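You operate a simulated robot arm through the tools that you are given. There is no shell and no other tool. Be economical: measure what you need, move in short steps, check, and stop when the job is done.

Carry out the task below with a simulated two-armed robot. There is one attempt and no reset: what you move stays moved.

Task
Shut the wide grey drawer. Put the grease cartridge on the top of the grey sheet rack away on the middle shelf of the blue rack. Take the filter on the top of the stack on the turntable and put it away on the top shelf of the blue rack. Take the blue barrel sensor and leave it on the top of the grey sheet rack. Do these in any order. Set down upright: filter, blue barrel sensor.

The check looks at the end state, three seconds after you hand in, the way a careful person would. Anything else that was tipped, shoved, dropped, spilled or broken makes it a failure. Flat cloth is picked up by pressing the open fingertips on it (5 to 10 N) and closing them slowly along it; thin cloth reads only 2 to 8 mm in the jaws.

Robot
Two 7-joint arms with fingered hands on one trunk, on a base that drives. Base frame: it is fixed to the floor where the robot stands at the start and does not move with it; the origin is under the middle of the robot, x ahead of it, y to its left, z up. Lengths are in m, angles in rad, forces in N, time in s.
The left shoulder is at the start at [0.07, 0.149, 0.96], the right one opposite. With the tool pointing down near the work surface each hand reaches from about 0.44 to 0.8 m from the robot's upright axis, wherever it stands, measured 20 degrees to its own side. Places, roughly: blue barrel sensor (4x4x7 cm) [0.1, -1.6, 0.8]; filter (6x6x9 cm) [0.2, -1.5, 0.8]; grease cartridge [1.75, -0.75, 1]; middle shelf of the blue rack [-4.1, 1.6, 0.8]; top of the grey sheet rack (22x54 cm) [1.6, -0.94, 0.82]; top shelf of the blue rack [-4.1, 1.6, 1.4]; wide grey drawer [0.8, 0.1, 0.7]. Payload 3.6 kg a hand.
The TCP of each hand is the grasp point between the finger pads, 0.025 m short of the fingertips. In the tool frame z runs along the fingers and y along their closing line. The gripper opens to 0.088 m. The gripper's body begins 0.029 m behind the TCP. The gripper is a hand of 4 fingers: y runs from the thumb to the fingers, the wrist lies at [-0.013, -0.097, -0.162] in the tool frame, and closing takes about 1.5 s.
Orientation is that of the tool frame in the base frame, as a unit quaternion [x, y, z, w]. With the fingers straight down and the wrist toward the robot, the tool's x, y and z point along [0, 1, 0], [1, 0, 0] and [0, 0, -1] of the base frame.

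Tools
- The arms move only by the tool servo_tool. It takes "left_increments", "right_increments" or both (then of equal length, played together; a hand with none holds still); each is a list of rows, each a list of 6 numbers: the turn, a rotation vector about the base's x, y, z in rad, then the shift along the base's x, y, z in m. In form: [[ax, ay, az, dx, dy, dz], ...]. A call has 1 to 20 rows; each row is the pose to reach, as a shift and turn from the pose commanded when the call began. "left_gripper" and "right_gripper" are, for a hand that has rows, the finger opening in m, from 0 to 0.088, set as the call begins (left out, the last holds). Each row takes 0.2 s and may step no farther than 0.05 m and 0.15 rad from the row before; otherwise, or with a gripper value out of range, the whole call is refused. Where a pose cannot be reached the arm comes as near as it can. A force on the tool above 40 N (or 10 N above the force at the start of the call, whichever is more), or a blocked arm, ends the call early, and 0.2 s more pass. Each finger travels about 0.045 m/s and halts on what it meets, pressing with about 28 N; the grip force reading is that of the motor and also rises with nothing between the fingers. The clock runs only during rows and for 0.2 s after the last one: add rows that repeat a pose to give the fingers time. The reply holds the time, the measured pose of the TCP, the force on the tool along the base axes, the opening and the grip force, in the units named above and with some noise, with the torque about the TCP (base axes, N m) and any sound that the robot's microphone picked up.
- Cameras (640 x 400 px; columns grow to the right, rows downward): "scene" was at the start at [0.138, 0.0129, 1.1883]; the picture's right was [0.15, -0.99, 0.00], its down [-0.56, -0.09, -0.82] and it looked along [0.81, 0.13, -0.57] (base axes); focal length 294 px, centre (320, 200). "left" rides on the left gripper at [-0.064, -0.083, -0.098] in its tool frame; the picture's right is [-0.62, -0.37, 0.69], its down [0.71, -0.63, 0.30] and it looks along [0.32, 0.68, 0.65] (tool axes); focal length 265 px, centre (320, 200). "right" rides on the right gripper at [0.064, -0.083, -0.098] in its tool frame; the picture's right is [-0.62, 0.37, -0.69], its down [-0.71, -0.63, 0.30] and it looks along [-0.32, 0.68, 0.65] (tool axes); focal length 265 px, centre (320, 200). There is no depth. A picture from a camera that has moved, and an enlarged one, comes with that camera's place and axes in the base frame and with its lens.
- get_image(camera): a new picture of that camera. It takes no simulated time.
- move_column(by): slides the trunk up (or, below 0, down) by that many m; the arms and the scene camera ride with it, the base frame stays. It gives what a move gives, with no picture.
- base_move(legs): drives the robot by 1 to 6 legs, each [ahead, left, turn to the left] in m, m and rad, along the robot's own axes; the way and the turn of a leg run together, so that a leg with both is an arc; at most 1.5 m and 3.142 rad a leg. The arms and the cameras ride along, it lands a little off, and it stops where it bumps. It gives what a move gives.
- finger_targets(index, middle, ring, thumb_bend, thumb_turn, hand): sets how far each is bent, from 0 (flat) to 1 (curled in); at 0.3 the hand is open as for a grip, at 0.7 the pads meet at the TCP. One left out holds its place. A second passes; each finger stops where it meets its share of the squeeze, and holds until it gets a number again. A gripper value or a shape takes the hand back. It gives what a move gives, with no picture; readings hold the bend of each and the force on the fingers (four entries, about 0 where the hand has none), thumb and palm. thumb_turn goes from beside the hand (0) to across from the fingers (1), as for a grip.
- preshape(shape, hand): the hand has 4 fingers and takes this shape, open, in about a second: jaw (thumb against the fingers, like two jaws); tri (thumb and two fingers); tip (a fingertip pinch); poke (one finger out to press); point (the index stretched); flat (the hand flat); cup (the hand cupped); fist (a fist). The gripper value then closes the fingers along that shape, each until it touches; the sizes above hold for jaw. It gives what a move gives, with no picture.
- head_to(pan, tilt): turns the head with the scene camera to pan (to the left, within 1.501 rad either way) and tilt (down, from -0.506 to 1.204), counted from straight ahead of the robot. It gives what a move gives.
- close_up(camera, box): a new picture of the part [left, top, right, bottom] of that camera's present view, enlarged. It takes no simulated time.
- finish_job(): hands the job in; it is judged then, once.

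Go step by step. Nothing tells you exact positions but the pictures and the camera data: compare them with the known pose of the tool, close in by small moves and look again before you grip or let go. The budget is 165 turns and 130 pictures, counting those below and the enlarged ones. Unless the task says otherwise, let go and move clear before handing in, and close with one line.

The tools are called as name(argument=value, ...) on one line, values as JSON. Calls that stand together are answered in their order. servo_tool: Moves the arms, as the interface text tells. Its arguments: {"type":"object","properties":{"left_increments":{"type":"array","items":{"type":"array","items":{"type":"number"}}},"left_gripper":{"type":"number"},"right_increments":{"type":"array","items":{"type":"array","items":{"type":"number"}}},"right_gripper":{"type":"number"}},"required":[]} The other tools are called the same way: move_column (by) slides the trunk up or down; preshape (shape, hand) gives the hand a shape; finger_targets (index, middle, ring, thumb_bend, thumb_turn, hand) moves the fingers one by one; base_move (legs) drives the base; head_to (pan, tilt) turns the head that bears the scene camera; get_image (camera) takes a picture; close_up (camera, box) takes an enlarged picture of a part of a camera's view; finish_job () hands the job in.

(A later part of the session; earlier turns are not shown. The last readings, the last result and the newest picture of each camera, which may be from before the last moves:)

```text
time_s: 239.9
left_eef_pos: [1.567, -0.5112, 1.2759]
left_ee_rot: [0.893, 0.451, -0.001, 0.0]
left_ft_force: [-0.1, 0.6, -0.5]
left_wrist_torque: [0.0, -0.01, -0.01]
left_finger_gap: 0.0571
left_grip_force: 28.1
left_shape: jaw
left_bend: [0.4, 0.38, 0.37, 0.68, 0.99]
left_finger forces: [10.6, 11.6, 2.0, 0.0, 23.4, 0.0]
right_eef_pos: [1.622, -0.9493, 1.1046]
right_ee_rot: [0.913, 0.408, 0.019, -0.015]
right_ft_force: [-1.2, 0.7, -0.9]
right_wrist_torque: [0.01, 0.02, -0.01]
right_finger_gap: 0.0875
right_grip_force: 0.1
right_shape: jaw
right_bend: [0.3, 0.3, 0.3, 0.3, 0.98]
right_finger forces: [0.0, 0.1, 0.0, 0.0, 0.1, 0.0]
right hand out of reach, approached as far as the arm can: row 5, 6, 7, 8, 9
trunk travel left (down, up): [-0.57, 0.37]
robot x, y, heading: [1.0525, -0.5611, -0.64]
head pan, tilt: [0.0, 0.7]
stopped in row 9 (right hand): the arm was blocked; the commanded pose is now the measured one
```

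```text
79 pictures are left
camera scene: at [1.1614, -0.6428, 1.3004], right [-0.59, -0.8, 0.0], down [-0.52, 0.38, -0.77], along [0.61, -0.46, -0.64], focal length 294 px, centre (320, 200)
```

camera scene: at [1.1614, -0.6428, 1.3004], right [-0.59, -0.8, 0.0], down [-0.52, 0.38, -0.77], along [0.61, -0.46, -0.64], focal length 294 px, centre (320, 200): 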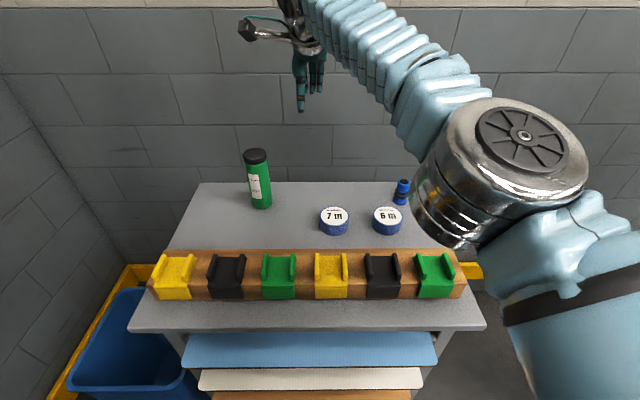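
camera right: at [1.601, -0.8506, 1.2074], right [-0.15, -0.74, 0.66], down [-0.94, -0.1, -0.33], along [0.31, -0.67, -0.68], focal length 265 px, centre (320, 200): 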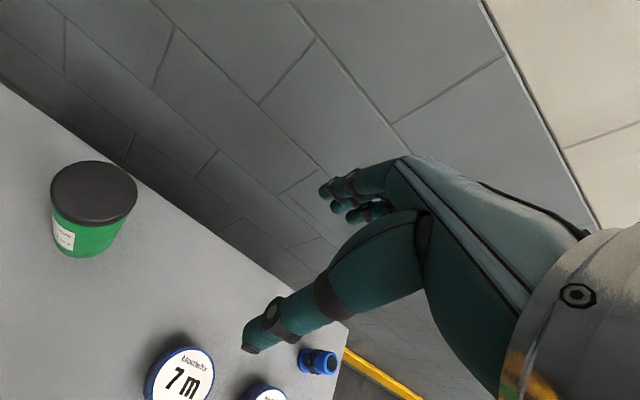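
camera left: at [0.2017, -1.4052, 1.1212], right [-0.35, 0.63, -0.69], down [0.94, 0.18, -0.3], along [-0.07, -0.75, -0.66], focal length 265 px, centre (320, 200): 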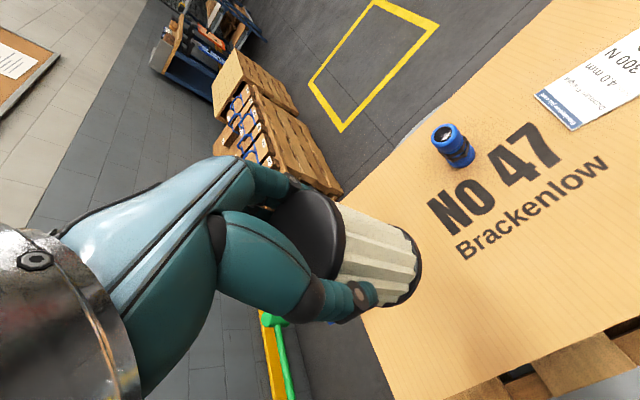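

The cartridge is out of the right arm's reach across the body. I'll draw the right hand back, level it, and turn the base left so the cartridge lies on the right-hand side.

servo_tool(right_increments=[[-0.01, 0.005, 0.02, -0.04, 0.01, 0.01], [-0.02, 0.01, 0.04, -0.08, 0.02, 0.02], [-0.03, 0.015, 0.06, -0.11, 0.03, 0.03], [-0.043, 0.022, 0.09, -0.14, 0.04, 0.03], [-0.043, 0.022, 0.09, -0.16, 0.05, 0.03]])

base_move(legs=[[0, 0, 0.45]])

get_image(camera="right")

get_image(camera="scene")

```text
time_s: 241.1
left_eef_pos: [1.5656, -0.5098, 1.2748]
left_ee_rot: [0.893, 0.451, 0.0, 0.001]
left_ft_force: [0.2, -0.1, -1.1]
left_wrist_torque: [0.0, -0.02, 0.02]
left_finger_gap: 0.0572
left_grip_force: 28.1
left_shape: jaw
left_bend: [0.4, 0.38, 0.37, 0.68, 0.99]
left_finger forces: [10.4, 11.6, 2.1, 0.0, 23.4, 0.1]
right_eef_pos: [1.4635, -0.8927, 1.1342]
right_ee_rot: [0.892, 0.452, 0.0, 0.001]
right_ft_force: [-0.2, -1.0, -1.1]
right_wrist_torque: [-0.02, -0.02, -0.01]
right_finger_gap: 0.0879
right_grip_force: 0.1
right_shape: jaw
right_bend: [0.3, 0.3, 0.3, 0.3, 0.98]
right_finger forces: [0.0, 0.1, 0.1, 0.0, 0.0, 0.0]
trunk travel left (down, up): [-0.57, 0.37]
robot x, y, heading: [1.0508, -0.5651, -0.635]
head pan, tilt: [0.0, 0.7]
```

```text
time_s: 244.6
left_eef_pos: [1.4931, -0.2941, 1.2755]
left_ee_rot: [0.77, 0.638, 0.0, 0.0]
left_ft_force: [0.6, 0.0, -0.8]
left_wrist_torque: [0.0, 0.0, 0.02]
left_finger_gap: 0.057
left_grip_force: 27.9
left_shape: jaw
left_bend: [0.4, 0.38, 0.37, 0.69, 0.99]
left_finger forces: [10.2, 11.9, 2.1, 0.0, 23.4, 0.1]
right_eef_pos: [1.5663, -0.6844, 1.1336]
right_ee_rot: [0.77, 0.638, 0.001, 0.001]
right_ft_force: [-0.6, -0.5, -0.6]
right_wrist_torque: [-0.01, -0.02, -0.01]
right_finger_gap: 0.0878
right_grip_force: 0.0
right_shape: jaw
right_bend: [0.3, 0.3, 0.3, 0.3, 0.98]
right_finger forces: [0.0, 0.0, 0.0, 0.1, 0.0, 0.0]
trunk travel left (down, up): [-0.57, 0.37]
robot x, y, heading: [1.0484, -0.5592, -0.182]
head pan, tilt: [0.0, 0.7]
```

```text
78 pictures are left
camera right: at [1.4962, -0.6068, 1.2326], right [0.25, -0.68, 0.69], down [-0.75, -0.59, -0.3], along [0.61, -0.44, -0.65], focal length 265 px, centre (320, 200)
```

right: 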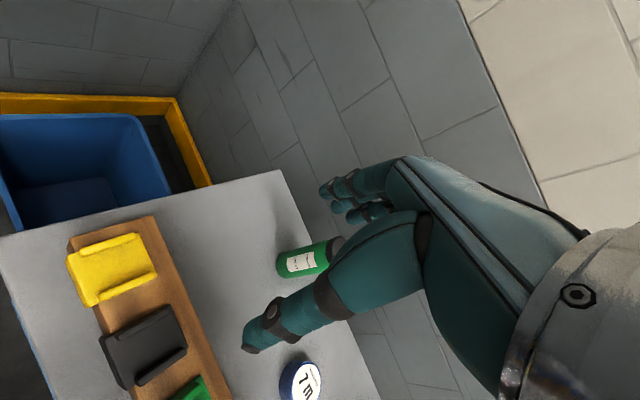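

```text
77 pictures are left
camera scene: at [1.1853, -0.5885, 1.3004], right [-0.19, -0.98, 0.0], down [-0.63, 0.12, -0.77], along [0.75, -0.14, -0.64], focal length 294 px, centre (320, 200)
```

scene: 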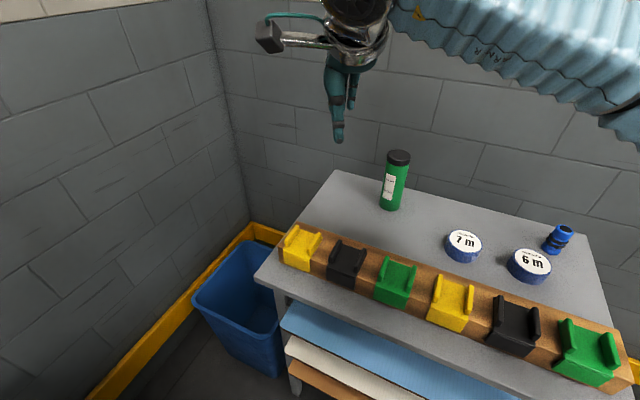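

The cartridge is at about (1.692, -0.859), its top at z 0.96. I'll move the right hand above it.

servo_tool(right_increments=[[0, 0, 0, 0.025, -0.035, 0], [0, 0, 0, 0.05, -0.07, 0], [0, 0, 0, 0.075, -0.105, 0], [0, 0, 0, 0.1, -0.14, 0], [0, 0, 0, 0.126, -0.175, 0], [0, 0, 0, 0.126, -0.175, 0]])

get_image(camera="right")

get_image(camera="scene")

```text
time_s: 246.0
left_eef_pos: [1.4923, -0.2938, 1.2745]
left_ee_rot: [0.77, 0.638, 0.0, 0.001]
left_ft_force: [0.6, -0.8, -1.2]
left_wrist_torque: [-0.01, 0.01, -0.03]
left_finger_gap: 0.0571
left_grip_force: 28.1
left_shape: jaw
left_bend: [0.4, 0.38, 0.37, 0.69, 0.99]
left_finger forces: [10.2, 11.9, 2.1, 0.1, 23.4, 0.0]
right_eef_pos: [1.6938, -0.8588, 1.1328]
right_ee_rot: [0.769, 0.639, 0.0, 0.001]
right_ft_force: [-0.3, 0.1, 0.6]
right_wrist_torque: [-0.03, 0.0, -0.01]
right_finger_gap: 0.0879
right_grip_force: 0.1
right_shape: jaw
right_bend: [0.3, 0.3, 0.3, 0.3, 0.98]
right_finger forces: [0.0, 0.0, 0.0, 0.0, 0.1, 0.0]
trunk travel left (down, up): [-0.57, 0.37]
robot x, y, heading: [1.0483, -0.5633, -0.18]
head pan, tilt: [0.0, 0.7]
```

```text
76 pictures are left
camera right: at [1.6229, -0.781, 1.2328], right [0.25, -0.68, 0.69], down [-0.75, -0.59, -0.3], along [0.61, -0.45, -0.65], focal length 265 px, centre (320, 200)
```

right: 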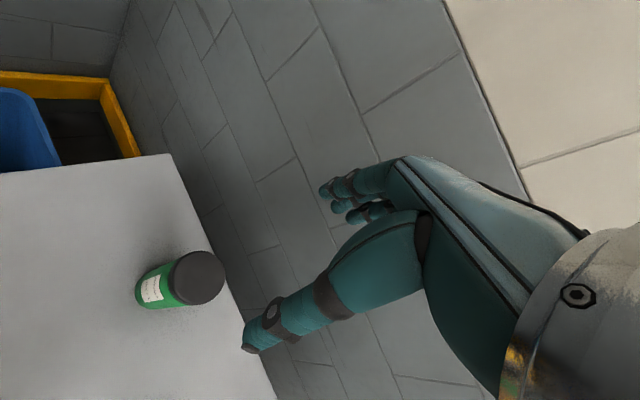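

```text
75 pictures are left
camera scene: at [1.1847, -0.5877, 1.3004], right [-0.19, -0.98, 0.0], down [-0.63, 0.12, -0.77], along [0.75, -0.14, -0.64], focal length 294 px, centre (320, 200)
```

scene: 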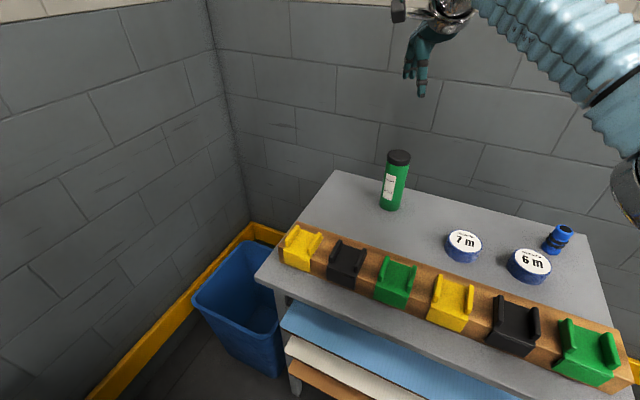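

The cartridge is directly under the right hand. Descending around it.

servo_tool(right_increments=[[0, 0, 0, 0, -0.001, -0.04], [0, 0, 0, 0, -0.001, -0.08], [0, 0, 0, 0, -0.001, -0.115], [0, 0, 0, 0, -0.001, -0.145], [0, 0, 0, 0, -0.001, -0.17], [0, 0, 0, 0, -0.001, -0.188], [0, 0, 0, 0, -0.001, -0.188]])

get_image(camera="right")

close_up(camera="scene", box=[320, 80, 500, 240])

```text
time_s: 247.6
left_eef_pos: [1.4938, -0.2929, 1.2754]
left_ee_rot: [0.77, 0.638, 0.0, 0.0]
left_ft_force: [-0.6, 0.7, -0.7]
left_wrist_torque: [0.05, -0.01, 0.02]
left_finger_gap: 0.057
left_grip_force: 28.2
left_shape: jaw
left_bend: [0.4, 0.38, 0.37, 0.69, 0.99]
left_finger forces: [10.2, 11.9, 2.3, 0.1, 23.4, 0.1]
right_eef_pos: [1.6932, -0.8607, 0.9451]
right_ee_rot: [0.769, 0.639, 0.0, 0.001]
right_ft_force: [0.4, 0.2, 0.5]
right_wrist_torque: [-0.03, 0.0, -0.02]
right_finger_gap: 0.0877
right_grip_force: 0.0
right_shape: jaw
right_bend: [0.3, 0.3, 0.3, 0.3, 0.98]
right_finger forces: [0.0, 0.0, 0.0, 0.0, 0.1, 0.1]
trunk travel left (down, up): [-0.57, 0.37]
robot x, y, heading: [1.0549, -0.5597, -0.19]
head pan, tilt: [0.0, 0.7]
```

```text
74 pictures are left
camera right: at [1.6227, -0.7824, 1.0433], right [0.25, -0.68, 0.69], down [-0.75, -0.59, -0.3], along [0.61, -0.45, -0.65], focal length 265 px, centre (320, 200)
```

right: 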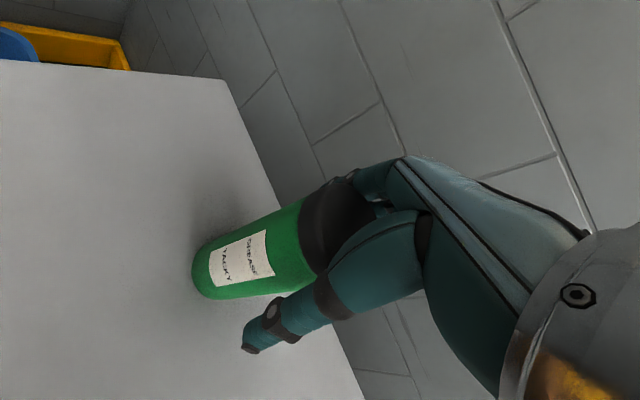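

```text
2.50 times, centred on (410, 160) of scene
camera zoom: at [1.1855, -0.5882, 1.3003], right [-0.19, -0.98, 0.0], down [-0.63, 0.12, -0.76], along [0.75, -0.14, -0.64], focal length 736 px, centre (95, 300)
```

zoom: 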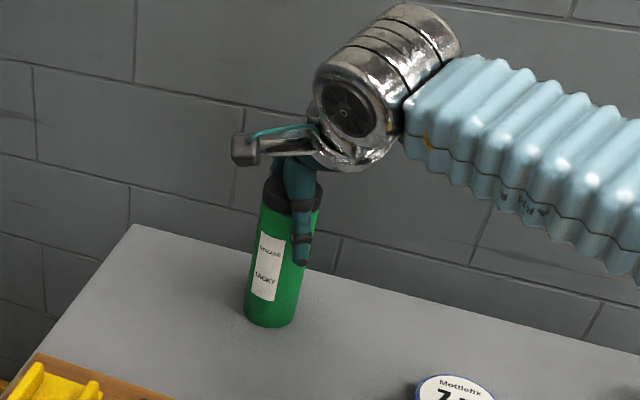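

The thumb is slightly to the right of the cartridge's axis. I'll shift about 8 mm to its side and then close.

servo_tool(right_increments=[[0, 0, 0, 0.003, 0.008, 0], [0, 0, 0, 0.003, 0.008, 0]])

servo_tool(right_increments=[[0, 0, 0, 0, 0, 0], [0, 0, 0, 0, 0, 0], [0, 0, 0, 0, 0, 0], [0, 0, 0, 0, 0, 0], [0, 0, 0, 0, 0, 0], [0, 0, 0, 0, 0, 0], [0, 0, 0, 0, 0, 0], [0, 0, 0, 0, 0, 0]], right_gripper=0)

get_image(camera="right")

```text
time_s: 248.2
left_eef_pos: [1.4934, -0.294, 1.2761]
left_ee_rot: [0.77, 0.638, 0.0, 0.0]
left_ft_force: [-0.2, -0.5, -1.4]
left_wrist_torque: [0.03, 0.03, -0.01]
left_finger_gap: 0.0569
left_grip_force: 28.1
left_shape: jaw
left_bend: [0.4, 0.38, 0.37, 0.69, 0.99]
left_finger forces: [10.3, 11.9, 2.2, 0.1, 23.3, 0.0]
right_eef_pos: [1.6957, -0.8519, 0.9447]
right_ee_rot: [0.769, 0.639, 0.0, 0.0]
right_ft_force: [-0.2, -0.8, 0.3]
right_wrist_torque: [0.01, 0.01, 0.03]
right_finger_gap: 0.0877
right_grip_force: 0.1
right_shape: jaw
right_bend: [0.3, 0.3, 0.3, 0.3, 0.98]
right_finger forces: [0.0, 0.0, 0.0, 0.0, 0.0, 0.0]
trunk travel left (down, up): [-0.57, 0.37]
robot x, y, heading: [1.05, -0.5608, -0.187]
head pan, tilt: [0.0, 0.7]
```

```text
time_s: 250.0
left_eef_pos: [1.4938, -0.2944, 1.2743]
left_ee_rot: [0.77, 0.638, 0.0, 0.0]
left_ft_force: [0.7, -0.3, -0.2]
left_wrist_torque: [-0.02, 0.03, 0.02]
left_finger_gap: 0.057
left_grip_force: 27.9
left_shape: jaw
left_bend: [0.4, 0.38, 0.37, 0.69, 0.99]
left_finger forces: [10.3, 11.9, 2.1, 0.0, 23.4, 0.1]
right_eef_pos: [1.696, -0.8534, 0.9443]
right_ee_rot: [0.77, 0.638, 0.0, 0.001]
right_ft_force: [0.0, 0.7, 0.5]
right_wrist_torque: [0.01, -0.01, -0.01]
right_finger_gap: 0.0421
right_grip_force: 28.3
right_shape: jaw
right_bend: [0.74, 0.43, 0.45, 0.71, 1.0]
right_finger forces: [13.3, 8.1, 3.9, 0.0, 24.7, 0.1]
trunk travel left (down, up): [-0.57, 0.37]
robot x, y, heading: [1.0566, -0.5628, -0.191]
head pan, tilt: [0.0, 0.7]
```

```text
72 pictures are left
camera right: at [1.6261, -0.7747, 1.044], right [0.25, -0.68, 0.69], down [-0.75, -0.59, -0.3], along [0.61, -0.45, -0.65], focal length 265 px, centre (320, 200)
```

right: 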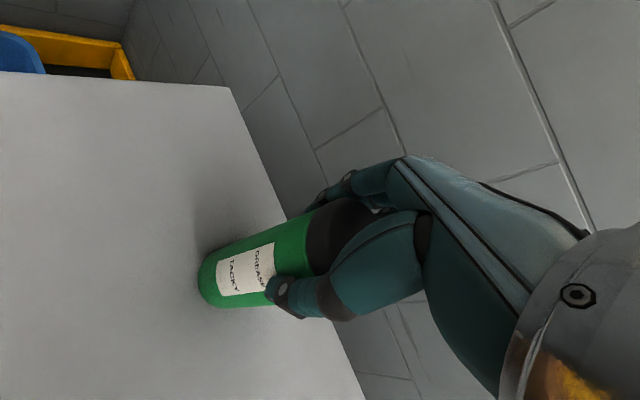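

The cartridge is gripped by three fingers and the thumb. Lifting it straight up and checking.

servo_tool(right_increments=[[0, 0, 0, 0, 0, 0.015], [0, 0, 0, 0, 0, 0.04], [0, 0, 0, 0, 0, 0.08], [0, 0, 0, 0, 0, 0.12], [0, 0, 0, 0, 0, 0.16], [0, 0, 0, 0, 0, 0.2], [0, 0, 0, 0, 0, 0.24], [0, 0, 0, -0.04, 0.02, 0.26], [0, 0, 0, -0.08, 0.04, 0.26], [0, 0, 0, -0.12, 0.06, 0.26]])

get_image(camera="scene")

```text
time_s: 252.2
left_eef_pos: [1.493, -0.2924, 1.2749]
left_ee_rot: [0.77, 0.638, -0.001, 0.0]
left_ft_force: [-0.6, -1.2, -0.1]
left_wrist_torque: [-0.02, -0.02, 0.0]
left_finger_gap: 0.0569
left_grip_force: 28.2
left_shape: jaw
left_bend: [0.4, 0.38, 0.37, 0.69, 0.99]
left_finger forces: [10.3, 11.8, 2.2, 0.0, 23.4, 0.1]
right_eef_pos: [1.573, -0.7929, 1.2047]
right_ee_rot: [0.769, 0.639, -0.001, 0.0]
right_ft_force: [0.5, 0.4, -4.5]
right_wrist_torque: [-0.01, 0.0, -0.06]
right_finger_gap: 0.0414
right_grip_force: 28.1
right_shape: jaw
right_bend: [0.74, 0.44, 0.46, 0.71, 0.99]
right_finger forces: [13.4, 8.0, 4.2, 0.0, 24.9, 0.0]
trunk travel left (down, up): [-0.57, 0.37]
robot x, y, heading: [1.0563, -0.5607, -0.186]
head pan, tilt: [0.0, 0.7]
```

```text
71 pictures are left
camera scene: at [1.1853, -0.5872, 1.3004], right [-0.18, -0.98, 0.0], down [-0.63, 0.12, -0.77], along [0.75, -0.14, -0.64], focal length 294 px, centre (320, 200)
```

scene: 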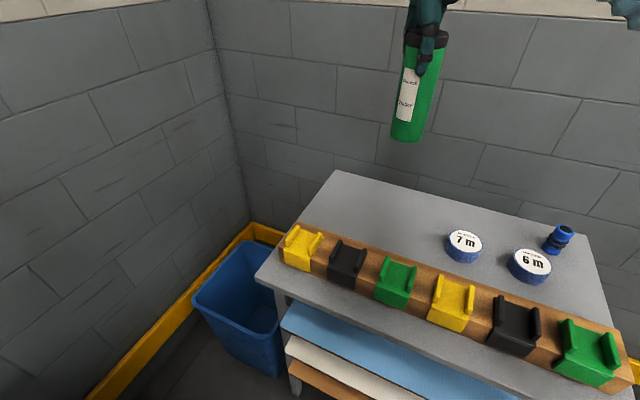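

The cartridge is held well and the rack top is undisturbed. I'll back away and turn towards the blue rack, then look at the way.

base_move(legs=[[-0.6, -0.12, 0], [0, 0, 2.68]])

head_to(pan=0, tilt=0.2)

get_image(camera="scene")

```text
time_s: 276.8
left_eef_pos: [-0.0764, -0.5866, 1.275]
left_ee_rot: [-0.423, 0.906, 0.0, 0.0]
left_ft_force: [-0.6, 0.6, 0.1]
left_wrist_torque: [-0.03, -0.02, 0.03]
left_finger_gap: 0.0568
left_grip_force: 28.0
left_shape: jaw
left_bend: [0.41, 0.38, 0.37, 0.69, 0.99]
left_finger forces: [9.3, 12.5, 2.8, 0.0, 23.4, 0.1]
right_eef_pos: [0.0954, -0.1104, 1.205]
right_ee_rot: [-0.425, 0.905, 0.0, 0.0]
right_ft_force: [-0.5, 0.6, -3.7]
right_wrist_torque: [-0.02, 0.0, -0.02]
right_finger_gap: 0.0405
right_grip_force: 27.5
right_shape: jaw
right_bend: [0.74, 0.44, 0.46, 0.71, 0.99]
right_finger forces: [13.9, 7.8, 6.1, 0.1, 24.2, 0.1]
trunk travel left (down, up): [-0.57, 0.37]
robot x, y, heading: [0.4368, -0.5671, 2.447]
head pan, tilt: [0.0, 0.7]
```

```text
time_s: 277.7
left_eef_pos: [-0.0767, -0.5863, 1.2755]
left_ee_rot: [-0.425, 0.905, -0.001, 0.001]
left_ft_force: [0.4, 0.1, -0.7]
left_wrist_torque: [0.01, -0.03, 0.02]
left_finger_gap: 0.0567
left_grip_force: 28.0
left_shape: jaw
left_bend: [0.41, 0.38, 0.37, 0.69, 0.99]
left_finger forces: [9.4, 12.5, 2.8, 0.1, 23.3, 0.0]
right_eef_pos: [0.0946, -0.1109, 1.2042]
right_ee_rot: [-0.425, 0.905, 0.0, 0.001]
right_ft_force: [0.3, 0.0, -3.8]
right_wrist_torque: [-0.02, -0.02, 0.03]
right_finger_gap: 0.0404
right_grip_force: 27.5
right_shape: jaw
right_bend: [0.74, 0.44, 0.46, 0.71, 0.99]
right_finger forces: [13.8, 8.0, 6.3, 0.0, 24.1, 0.1]
trunk travel left (down, up): [-0.57, 0.37]
robot x, y, heading: [0.4398, -0.5676, 2.448]
head pan, tilt: [0.0, 0.201]
```

```text
70 pictures are left
camera scene: at [0.3296, -0.4747, 1.3455], right [0.64, 0.77, 0.0], down [0.15, -0.13, -0.98], along [-0.75, 0.63, -0.2], focal length 294 px, centre (320, 200)
```

scene: 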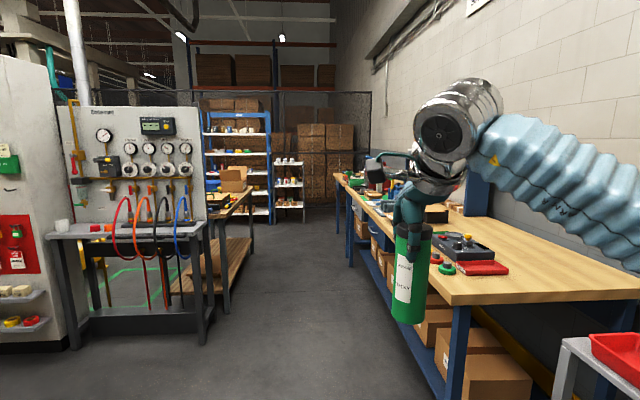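

I see the aisle: a long wooden bench on the right, gauge panel and table on the left, and the blue rack at the far end. I'll raise the trunk for clearance and drive down the middle.

move_column(by=0.2)

base_move(legs=[[0, 0.08, 0.05], [1.4, 0, 0], [0.6, 0, 0]])

get_image(camera="scene")

```text
time_s: 279.9
left_eef_pos: [-0.0769, -0.586, 1.4747]
left_ee_rot: [-0.425, 0.905, -0.001, 0.001]
left_ft_force: [0.7, 0.9, -0.4]
left_wrist_torque: [0.01, -0.01, 0.01]
left_finger_gap: 0.0568
left_grip_force: 28.1
left_shape: jaw
left_bend: [0.41, 0.38, 0.37, 0.69, 0.99]
left_finger forces: [9.4, 12.5, 2.8, 0.1, 23.3, 0.1]
right_eef_pos: [0.0936, -0.1105, 1.4044]
right_ee_rot: [-0.425, 0.905, 0.0, 0.001]
right_ft_force: [0.5, -0.1, -5.2]
right_wrist_torque: [-0.02, 0.02, 0.01]
right_finger_gap: 0.0406
right_grip_force: 27.2
right_shape: jaw
right_bend: [0.74, 0.44, 0.46, 0.71, 0.99]
right_finger forces: [13.8, 7.9, 6.2, 0.0, 24.1, 0.0]
trunk travel left (down, up): [-0.77, 0.17]
robot x, y, heading: [0.4366, -0.5645, 2.444]
head pan, tilt: [0.0, 0.201]
```

```text
time_s: 306.8
left_eef_pos: [-1.7413, 0.4754, 1.4748]
left_ee_rot: [-0.461, 0.887, 0.0, 0.0]
left_ft_force: [-0.3, -0.4, -0.2]
left_wrist_torque: [-0.01, 0.0, 0.0]
left_finger_gap: 0.0567
left_grip_force: 28.3
left_shape: jaw
left_bend: [0.41, 0.38, 0.37, 0.69, 0.99]
left_finger forces: [9.1, 11.9, 3.0, 0.0, 23.3, 0.0]
right_eef_pos: [-1.6084, 0.9617, 1.4037]
right_ee_rot: [-0.461, 0.887, -0.001, 0.0]
right_ft_force: [0.2, 0.1, -3.8]
right_wrist_torque: [-0.03, 0.0, 0.02]
right_finger_gap: 0.0402
right_grip_force: 28.3
right_shape: jaw
right_bend: [0.74, 0.44, 0.46, 0.72, 0.99]
right_finger forces: [13.6, 8.2, 6.8, 0.0, 24.1, 0.1]
trunk travel left (down, up): [-0.77, 0.17]
robot x, y, heading: [-1.2279, 0.5338, 2.527]
head pan, tilt: [0.0, 0.201]
```

```text
69 pictures are left
camera scene: at [-1.3453, 0.6185, 1.5457], right [0.58, 0.82, 0.0], down [0.16, -0.11, -0.98], along [-0.8, 0.56, -0.2], focal length 294 px, centre (320, 200)
```

scene: 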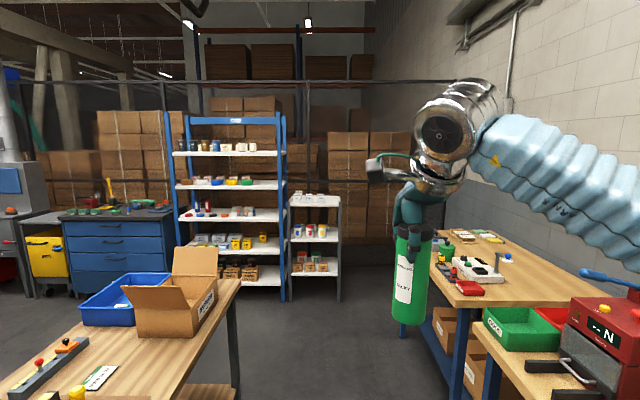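

The blue rack has five shelves about 0.3 m apart; the top one is near z 1.4 and the third is the middle. I'll drive on past the left table and move across in front of it.

base_move(legs=[[0, 0, -0.03], [1.4, 0, 0], [0.45, 0, 0], [0, 0.6, 0]])

get_image(camera="scene")

```text
time_s: 334.8
left_eef_pos: [-3.366, 1.3552, 1.4804]
left_ee_rot: [-0.449, 0.894, 0.01, -0.003]
left_ft_force: [0.3, -0.3, 0.7]
left_wrist_torque: [0.0, 0.0, 0.02]
left_finger_gap: 0.0565
left_grip_force: 28.2
left_shape: jaw
left_bend: [0.41, 0.38, 0.37, 0.7, 0.98]
left_finger forces: [9.1, 11.8, 3.1, 0.1, 23.2, 0.1]
right_eef_pos: [-3.2208, 1.8398, 1.4125]
right_ee_rot: [-0.451, 0.892, 0.007, 0.0]
right_ft_force: [1.2, 0.7, -3.4]
right_wrist_torque: [0.03, -0.01, -0.02]
right_finger_gap: 0.0398
right_grip_force: 27.9
right_shape: jaw
right_bend: [0.74, 0.44, 0.45, 0.72, 0.99]
right_finger forces: [14.0, 8.5, 6.3, 0.0, 24.4, 0.0]
trunk travel left (down, up): [-0.77, 0.17]
robot x, y, heading: [-2.866, 1.4351, 2.508]
head pan, tilt: [0.0, 0.201]
stopped in leg 4: the robot was blocked; the commanded pose is now the measured one
```

```text
68 pictures are left
camera scene: at [-2.9647, 1.5019, 1.5476], right [0.59, 0.81, 0.0], down [0.15, -0.11, -0.98], along [-0.79, 0.58, -0.18], focal length 294 px, centre (320, 200)
```

scene: 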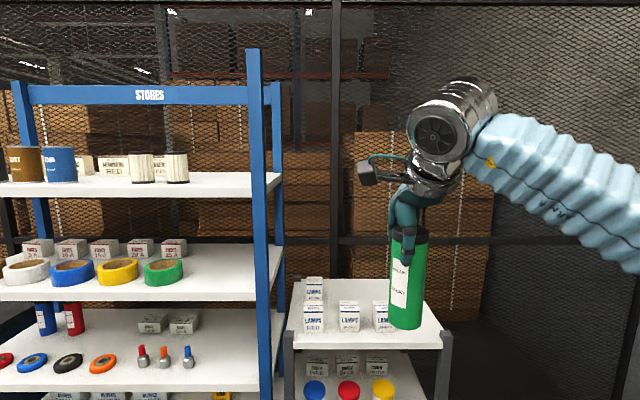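

Something blocked the last leg, possibly the end of the left table. I'll look left and down to see.

head_to(pan=1.45, tilt=0.75)

get_image(camera="scene")

```text
time_s: 336.4
left_eef_pos: [-3.3839, 1.3695, 1.4752]
left_ee_rot: [-0.448, 0.894, 0.002, 0.001]
left_ft_force: [0.2, 0.5, -0.4]
left_wrist_torque: [0.0, 0.0, -0.01]
left_finger_gap: 0.057
left_grip_force: 27.9
left_shape: jaw
left_bend: [0.41, 0.38, 0.37, 0.7, 0.98]
left_finger forces: [9.2, 11.8, 2.9, 0.0, 23.3, 0.0]
right_eef_pos: [-3.237, 1.8516, 1.4047]
right_ee_rot: [-0.451, 0.892, 0.001, 0.002]
right_ft_force: [-0.6, 0.2, -4.9]
right_wrist_torque: [-0.02, 0.04, -0.02]
right_finger_gap: 0.0397
right_grip_force: 28.3
right_shape: jaw
right_bend: [0.74, 0.44, 0.45, 0.72, 0.99]
right_finger forces: [14.2, 8.6, 6.4, 0.1, 24.2, 0.0]
trunk travel left (down, up): [-0.77, 0.17]
robot x, y, heading: [-2.8681, 1.4346, 2.508]
head pan, tilt: [1.45, 0.75]
```

```text
67 pictures are left
camera scene: at [-2.9657, 1.4022, 1.4957], right [-0.73, 0.69, 0.0], down [0.47, 0.5, -0.73], along [-0.5, -0.53, -0.68], focal length 294 px, centre (320, 200)
```

scene: 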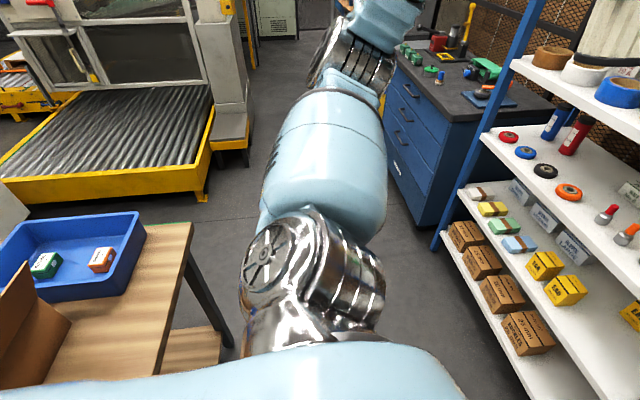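

The base touched the left table's corner; nothing on it looks moved. I'll raise the trunk, step off to the right, go forward past the table and then left.

move_column(by=0.16)

base_move(legs=[[0, -0.06, 0], [0.25, 0, 0], [0, 0.15, 0]])

head_to(pan=0.3, tilt=0.3)

get_image(camera="scene")

get_image(camera="left")

```text
time_s: 338.2
left_eef_pos: [-3.3768, 1.3683, 1.6375]
left_ee_rot: [-0.448, 0.894, 0.004, -0.001]
left_ft_force: [0.1, -0.8, -0.7]
left_wrist_torque: [-0.03, -0.01, 0.04]
left_finger_gap: 0.057
left_grip_force: 28.2
left_shape: jaw
left_bend: [0.41, 0.38, 0.37, 0.7, 0.98]
left_finger forces: [9.1, 11.8, 3.0, 0.1, 23.2, 0.1]
right_eef_pos: [-3.2308, 1.852, 1.5667]
right_ee_rot: [-0.452, 0.892, 0.002, 0.0]
right_ft_force: [0.1, -0.5, -4.2]
right_wrist_torque: [-0.04, 0.02, -0.01]
right_finger_gap: 0.0396
right_grip_force: 28.1
right_shape: jaw
right_bend: [0.74, 0.44, 0.45, 0.72, 0.99]
right_finger forces: [14.0, 8.5, 6.4, 0.0, 24.2, 0.0]
trunk travel left (down, up): [-0.93, 0.01]
robot x, y, heading: [-2.8651, 1.4325, 2.509]
head pan, tilt: [1.45, 0.75]
```

```text
time_s: 345.1
left_eef_pos: [-3.6251, 1.4491, 1.6386]
left_ee_rot: [-0.448, 0.894, 0.003, -0.003]
left_ft_force: [-0.3, 0.2, -0.9]
left_wrist_torque: [0.02, 0.02, -0.01]
left_finger_gap: 0.0571
left_grip_force: 27.8
left_shape: jaw
left_bend: [0.41, 0.38, 0.37, 0.7, 0.98]
left_finger forces: [9.0, 11.9, 3.0, 0.1, 23.1, 0.0]
right_eef_pos: [-3.4802, 1.9304, 1.5659]
right_ee_rot: [-0.452, 0.892, 0.001, -0.002]
right_ft_force: [0.1, 0.1, -5.6]
right_wrist_torque: [-0.05, -0.03, -0.01]
right_finger_gap: 0.0396
right_grip_force: 27.7
right_shape: jaw
right_bend: [0.74, 0.44, 0.45, 0.72, 0.99]
right_finger forces: [13.6, 8.6, 6.6, 0.1, 24.0, 0.0]
trunk travel left (down, up): [-0.93, 0.01]
robot x, y, heading: [-3.1167, 1.5032, 2.511]
head pan, tilt: [1.45, 0.75]
```

```text
time_s: 346.4
left_eef_pos: [-3.6267, 1.4464, 1.6384]
left_ee_rot: [-0.449, 0.894, 0.004, -0.002]
left_ft_force: [0.4, 1.1, -0.4]
left_wrist_torque: [0.04, -0.02, 0.0]
left_finger_gap: 0.0569
left_grip_force: 28.4
left_shape: jaw
left_bend: [0.41, 0.38, 0.37, 0.7, 0.98]
left_finger forces: [9.1, 11.7, 3.0, 0.0, 23.1, 0.0]
right_eef_pos: [-3.4823, 1.9296, 1.566]
right_ee_rot: [-0.452, 0.892, 0.001, 0.0]
right_ft_force: [-0.2, -0.3, -4.5]
right_wrist_torque: [-0.01, 0.04, 0.0]
right_finger_gap: 0.0398
right_grip_force: 28.2
right_shape: jaw
right_bend: [0.74, 0.44, 0.45, 0.72, 0.99]
right_finger forces: [13.8, 8.7, 6.6, 0.0, 24.0, 0.0]
trunk travel left (down, up): [-0.93, 0.01]
robot x, y, heading: [-3.1156, 1.5068, 2.508]
head pan, tilt: [0.3, 0.3]
```

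```text
66 pictures are left
camera scene: at [-3.2429, 1.5675, 1.6965], right [0.33, 0.95, 0.0], down [0.28, -0.1, -0.96], along [-0.9, 0.31, -0.3], focal length 294 px, centre (320, 200)
```

scene: 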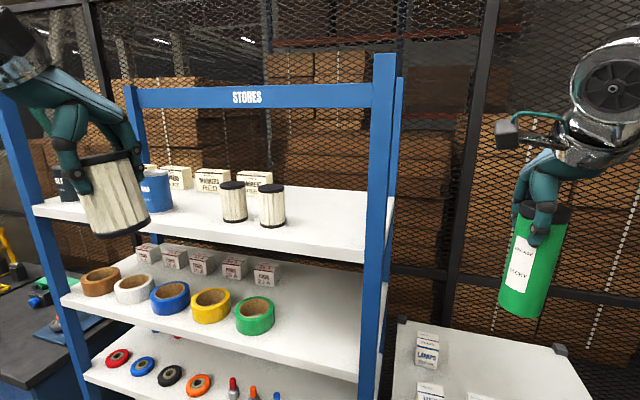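

```text
65 pictures are left
camera left: at [-3.5207, 1.4482, 1.7347], right [0.66, 0.28, -0.7], down [0.08, -0.95, -0.31], along [-0.75, 0.15, -0.65], focal length 265 px, centre (320, 200)
```

left: 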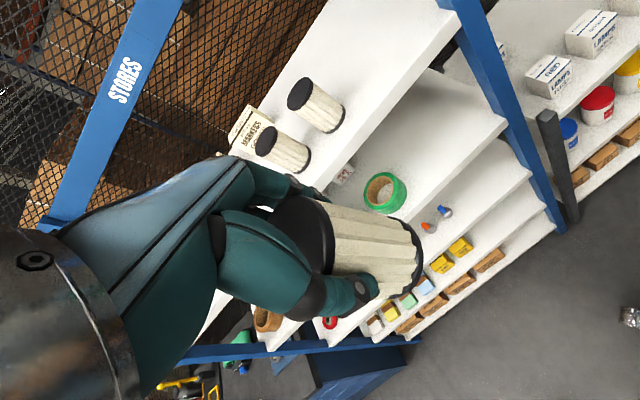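

The "STORES" bar is at the back, so the top shelf (z ≈ 1.43, front edge at about 4.06 m along the aisle) is open from above, with free space at its right end. I'll step forward 0.12 m and bring the filter in front of that spot.

base_move(legs=[[0.12, 0, 0]])

servo_tool(left_increments=[[0, 0, 0, 0.024, 0.032, 0.01], [0, 0, 0, 0.048, 0.064, 0.02], [0, 0, 0, 0.072, 0.096, 0.03], [0, 0, 0, 0.096, 0.128, 0.03], [0, 0, 0, 0.096, 0.128, 0.03]])

get_image(camera="scene")

get_image(camera="left")

```text
time_s: 348.7
left_eef_pos: [-3.7249, 1.5196, 1.6366]
left_ee_rot: [-0.449, 0.894, 0.002, 0.0]
left_ft_force: [-0.1, 0.4, 0.5]
left_wrist_torque: [0.02, -0.01, 0.01]
left_finger_gap: 0.0565
left_grip_force: 28.0
left_shape: jaw
left_bend: [0.41, 0.38, 0.37, 0.7, 0.98]
left_finger forces: [8.9, 11.8, 3.1, 0.0, 23.1, 0.0]
right_eef_pos: [-3.5811, 2.0025, 1.5666]
right_ee_rot: [-0.452, 0.892, 0.0, -0.001]
right_ft_force: [0.0, -0.3, -4.7]
right_wrist_torque: [-0.03, 0.03, 0.02]
right_finger_gap: 0.0397
right_grip_force: 27.6
right_shape: jaw
right_bend: [0.74, 0.44, 0.45, 0.72, 0.99]
right_finger forces: [13.6, 8.6, 6.7, 0.0, 23.9, 0.0]
trunk travel left (down, up): [-0.93, 0.01]
robot x, y, heading: [-3.2165, 1.5805, 2.506]
head pan, tilt: [0.3, 0.3]
```

```text
time_s: 349.9
left_eef_pos: [-3.6298, 1.6471, 1.6683]
left_ee_rot: [-0.449, 0.893, 0.002, -0.001]
left_ft_force: [0.7, 0.3, -1.3]
left_wrist_torque: [0.01, 0.0, -0.02]
left_finger_gap: 0.0568
left_grip_force: 28.2
left_shape: jaw
left_bend: [0.41, 0.38, 0.37, 0.7, 0.98]
left_finger forces: [8.8, 11.9, 3.0, 0.0, 23.1, 0.1]
right_eef_pos: [-3.5807, 2.001, 1.5656]
right_ee_rot: [-0.451, 0.892, 0.001, 0.0]
right_ft_force: [0.1, 0.3, -4.3]
right_wrist_torque: [-0.02, 0.03, 0.01]
right_finger_gap: 0.0398
right_grip_force: 27.9
right_shape: jaw
right_bend: [0.74, 0.44, 0.45, 0.72, 0.99]
right_finger forces: [13.6, 8.8, 6.6, 0.1, 24.2, 0.1]
trunk travel left (down, up): [-0.93, 0.01]
robot x, y, heading: [-3.2162, 1.5824, 2.505]
head pan, tilt: [0.3, 0.3]
```

```text
64 pictures are left
camera scene: at [-3.345, 1.6416, 1.6963], right [0.33, 0.95, 0.0], down [0.28, -0.1, -0.96], along [-0.9, 0.31, -0.3], focal length 294 px, centre (320, 200)
```

scene: 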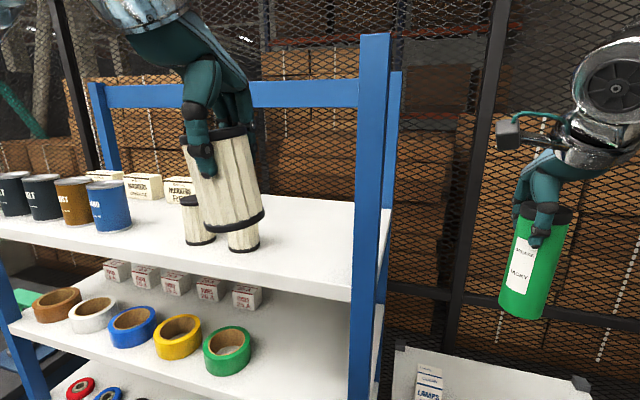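

```text
63 pictures are left
camera left: at [-3.5234, 1.6487, 1.7648], right [0.66, 0.28, -0.69], down [0.08, -0.95, -0.31], along [-0.74, 0.15, -0.65], focal length 265 px, centre (320, 200)
```

left: 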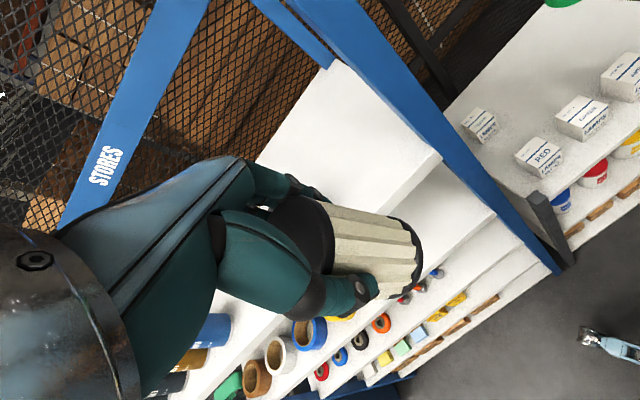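

The filter seems to have tipped a few degrees sideways in the grip. I'll zoom in to measure before setting it down.

close_up(camera="scene", box=[140, 90, 300, 270])

```text
2.22 times, centred on (220, 180) of scene
camera zoom: at [-3.345, 1.6416, 1.6963], right [0.33, 0.95, 0.0], down [0.28, -0.1, -0.96], along [-0.9, 0.31, -0.3], focal length 654 px, centre (542, 244)
```

zoom: 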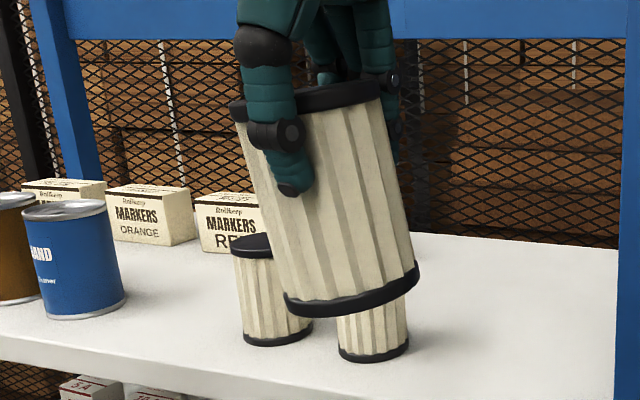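

Compared with true vertical the filter leans about 0.12 rad, its bottom to the right. I'll roll the hand by that much about the forward axis and re-check.

servo_tool(left_increments=[[-0.048, 0.036, 0, 0, 0, 0], [-0.096, 0.072, 0, 0, 0, 0], [-0.096, 0.072, 0, 0, 0, 0]])

close_up(camera="scene", box=[140, 90, 300, 270])

```text
time_s: 350.7
left_eef_pos: [-3.6313, 1.646, 1.667]
left_ee_rot: [-0.447, 0.893, -0.025, -0.055]
left_ft_force: [0.2, 0.7, -0.7]
left_wrist_torque: [0.03, -0.01, -0.01]
left_finger_gap: 0.0566
left_grip_force: 27.6
left_shape: jaw
left_bend: [0.41, 0.38, 0.37, 0.7, 0.98]
left_finger forces: [9.1, 11.8, 3.0, 0.0, 23.1, 0.0]
right_eef_pos: [-3.581, 2.0021, 1.5664]
right_ee_rot: [-0.452, 0.892, 0.0, 0.001]
right_ft_force: [-0.1, 0.9, -4.7]
right_wrist_torque: [-0.02, 0.03, -0.04]
right_finger_gap: 0.0398
right_grip_force: 28.2
right_shape: jaw
right_bend: [0.74, 0.44, 0.45, 0.72, 0.99]
right_finger forces: [13.6, 8.8, 6.7, 0.0, 24.1, 0.0]
trunk travel left (down, up): [-0.93, 0.01]
robot x, y, heading: [-3.2177, 1.5808, 2.507]
head pan, tilt: [0.3, 0.3]
```

```text
2.22 times, centred on (220, 180) of scene
camera zoom: at [-3.3454, 1.6413, 1.6963], right [0.33, 0.95, 0.0], down [0.28, -0.1, -0.95], along [-0.9, 0.31, -0.3], focal length 654 px, centre (542, 244)
```

zoom: 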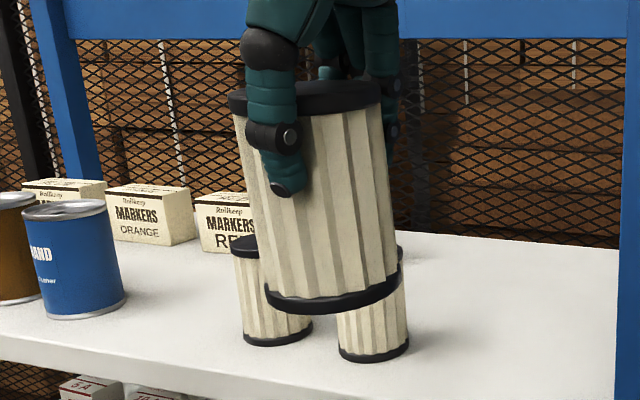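

Now it hangs upright. Moving the filter forward over the free spot at the shelf's right end.

servo_tool(left_increments=[[0, 0, 0, -0.037, 0.028, 0], [0, 0, 0, -0.074, 0.056, 0], [0, 0, 0, -0.111, 0.084, 0], [0, 0, 0, -0.147, 0.112, 0], [0, 0, 0, -0.184, 0.14, 0], [0, 0, 0, -0.221, 0.168, 0], [0, 0, 0, -0.221, 0.168, -0.04], [0, 0, 0, -0.221, 0.168, -0.08], [0, 0, 0, -0.221, 0.168, -0.08]])

get_image(camera="scene")

get_image(camera="left")

```text
time_s: 352.7
left_eef_pos: [-3.8645, 1.8383, 1.601]
left_ee_rot: [-0.446, 0.893, -0.025, -0.058]
left_ft_force: [0.4, 0.1, -0.4]
left_wrist_torque: [-0.04, 0.01, 0.04]
left_finger_gap: 0.0561
left_grip_force: 27.8
left_shape: jaw
left_bend: [0.41, 0.38, 0.37, 0.7, 0.98]
left_finger forces: [8.9, 11.6, 3.2, 0.0, 22.7, 0.0]
left hand out of reach, approached as far as the arm can: row 6, 8, 9
right_eef_pos: [-3.576, 2.0078, 1.5657]
right_ee_rot: [-0.451, 0.893, -0.001, -0.002]
right_ft_force: [0.1, 1.0, -3.8]
right_wrist_torque: [-0.08, 0.02, -0.03]
right_finger_gap: 0.0398
right_grip_force: 27.9
right_shape: jaw
right_bend: [0.74, 0.44, 0.45, 0.72, 0.99]
right_finger forces: [13.5, 8.5, 6.3, 0.1, 23.9, 0.0]
trunk travel left (down, up): [-0.93, 0.01]
robot x, y, heading: [-3.2166, 1.5791, 2.507]
head pan, tilt: [0.3, 0.3]
```

```text
60 pictures are left
camera scene: at [-3.3407, 1.6473, 1.6962], right [0.33, 0.94, -0.01], down [0.28, -0.1, -0.96], along [-0.9, 0.31, -0.3], focal length 294 px, centre (320, 200)
```

scene: 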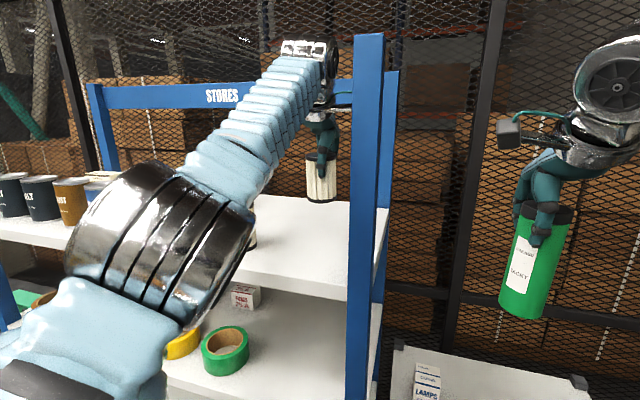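

```text
59 pictures are left
camera left: at [-3.7515, 1.8493, 1.6893], right [0.61, 0.2, -0.77], down [0.05, -0.97, -0.22], along [-0.79, 0.09, -0.6], focal length 265 px, centre (320, 200)
```

left: 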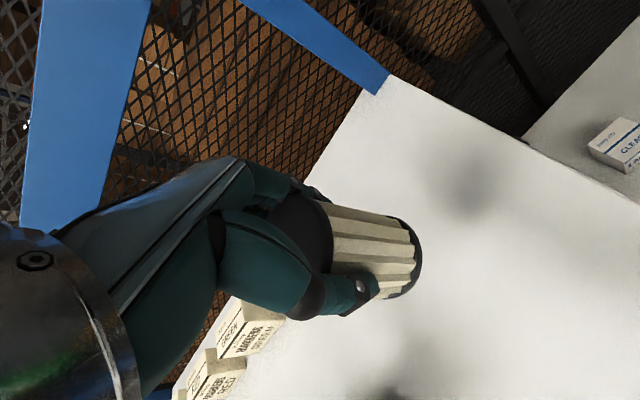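

The filter is over the free right-hand area of the top shelf. I'll lower it, easing back slightly to stay within reach.

servo_tool(left_increments=[[0, 0, 0, 0.01, -0.008, -0.02], [0, 0, 0, 0.016, -0.012, -0.04], [0, 0, 0, 0.016, -0.012, -0.055], [0, 0, 0, 0.016, -0.012, -0.055]])

close_up(camera="scene", box=[240, 80, 420, 270])

```text
time_s: 353.7
left_eef_pos: [-3.8835, 1.8423, 1.5708]
left_ee_rot: [-0.447, 0.892, -0.024, -0.056]
left_ft_force: [0.3, 0.5, 0.0]
left_wrist_torque: [0.01, 0.02, 0.01]
left_finger_gap: 0.0562
left_grip_force: 27.9
left_shape: jaw
left_bend: [0.41, 0.38, 0.37, 0.7, 0.98]
left_finger forces: [8.9, 11.4, 3.0, 0.1, 22.8, 0.0]
left hand out of reach, approached as far as the arm can: row 1, 2, 3, 4
right_eef_pos: [-3.5785, 2.0024, 1.5664]
right_ee_rot: [-0.452, 0.892, 0.0, -0.001]
right_ft_force: [-0.5, 0.4, -5.2]
right_wrist_torque: [-0.07, 0.03, -0.05]
right_finger_gap: 0.0396
right_grip_force: 28.1
right_shape: jaw
right_bend: [0.74, 0.44, 0.45, 0.72, 0.99]
right_finger forces: [13.4, 8.4, 6.3, 0.0, 23.9, 0.1]
trunk travel left (down, up): [-0.93, 0.01]
robot x, y, heading: [-3.2184, 1.579, 2.506]
head pan, tilt: [0.3, 0.3]
```

```text
2.11 times, centred on (330, 175) of scene
camera zoom: at [-3.3437, 1.6402, 1.6966], right [0.33, 0.95, 0.0], down [0.28, -0.1, -0.96], along [-0.9, 0.31, -0.29], focal length 620 px, centre (299, 253)
```

zoom: 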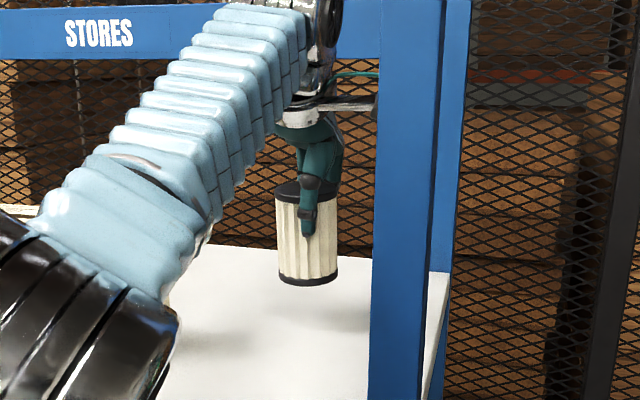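

The arm is at a joint limit here, so I'll lower the filter with the trunk instead, which keeps the hand pose fixed.

move_column(by=-0.04)

close_up(camera="scene", box=[240, 80, 420, 270])

get_image(camera="left")

```text
time_s: 354.5
left_eef_pos: [-3.8885, 1.8427, 1.5273]
left_ee_rot: [-0.447, 0.893, -0.024, -0.053]
left_ft_force: [0.0, -0.5, -1.3]
left_wrist_torque: [0.02, 0.0, 0.06]
left_finger_gap: 0.0562
left_grip_force: 28.2
left_shape: jaw
left_bend: [0.41, 0.38, 0.37, 0.7, 0.98]
left_finger forces: [8.9, 11.5, 3.1, 0.0, 22.7, 0.0]
right_eef_pos: [-3.5842, 2.0021, 1.5252]
right_ee_rot: [-0.452, 0.892, 0.0, 0.002]
right_ft_force: [0.1, -0.6, -3.7]
right_wrist_torque: [-0.03, 0.03, -0.02]
right_finger_gap: 0.0397
right_grip_force: 28.1
right_shape: jaw
right_bend: [0.74, 0.44, 0.45, 0.72, 0.99]
right_finger forces: [13.5, 8.5, 6.3, 0.1, 23.9, 0.1]
trunk travel left (down, up): [-0.89, 0.05]
robot x, y, heading: [-3.2143, 1.5777, 2.507]
head pan, tilt: [0.3, 0.3]
```

```text
2.11 times, centred on (330, 175) of scene
camera zoom: at [-3.3495, 1.6409, 1.6559], right [0.33, 0.95, 0.0], down [0.28, -0.1, -0.95], along [-0.9, 0.31, -0.3], focal length 620 px, centre (299, 253)
```

zoom: 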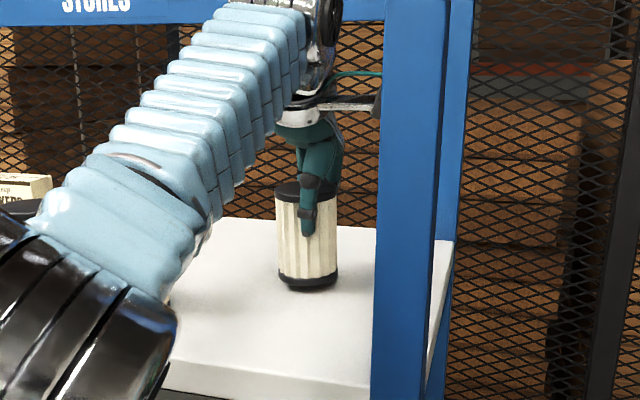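

```text
56 pictures are left
camera left: at [-3.7756, 1.8534, 1.6164], right [0.61, 0.21, -0.76], down [0.06, -0.97, -0.22], along [-0.79, 0.09, -0.61], focal length 265 px, centre (320, 200)
```

left: 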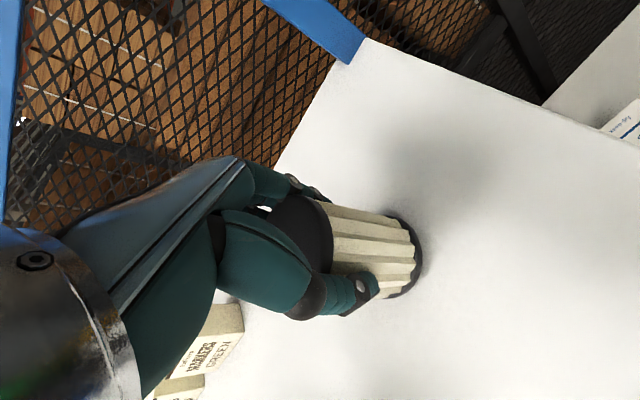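

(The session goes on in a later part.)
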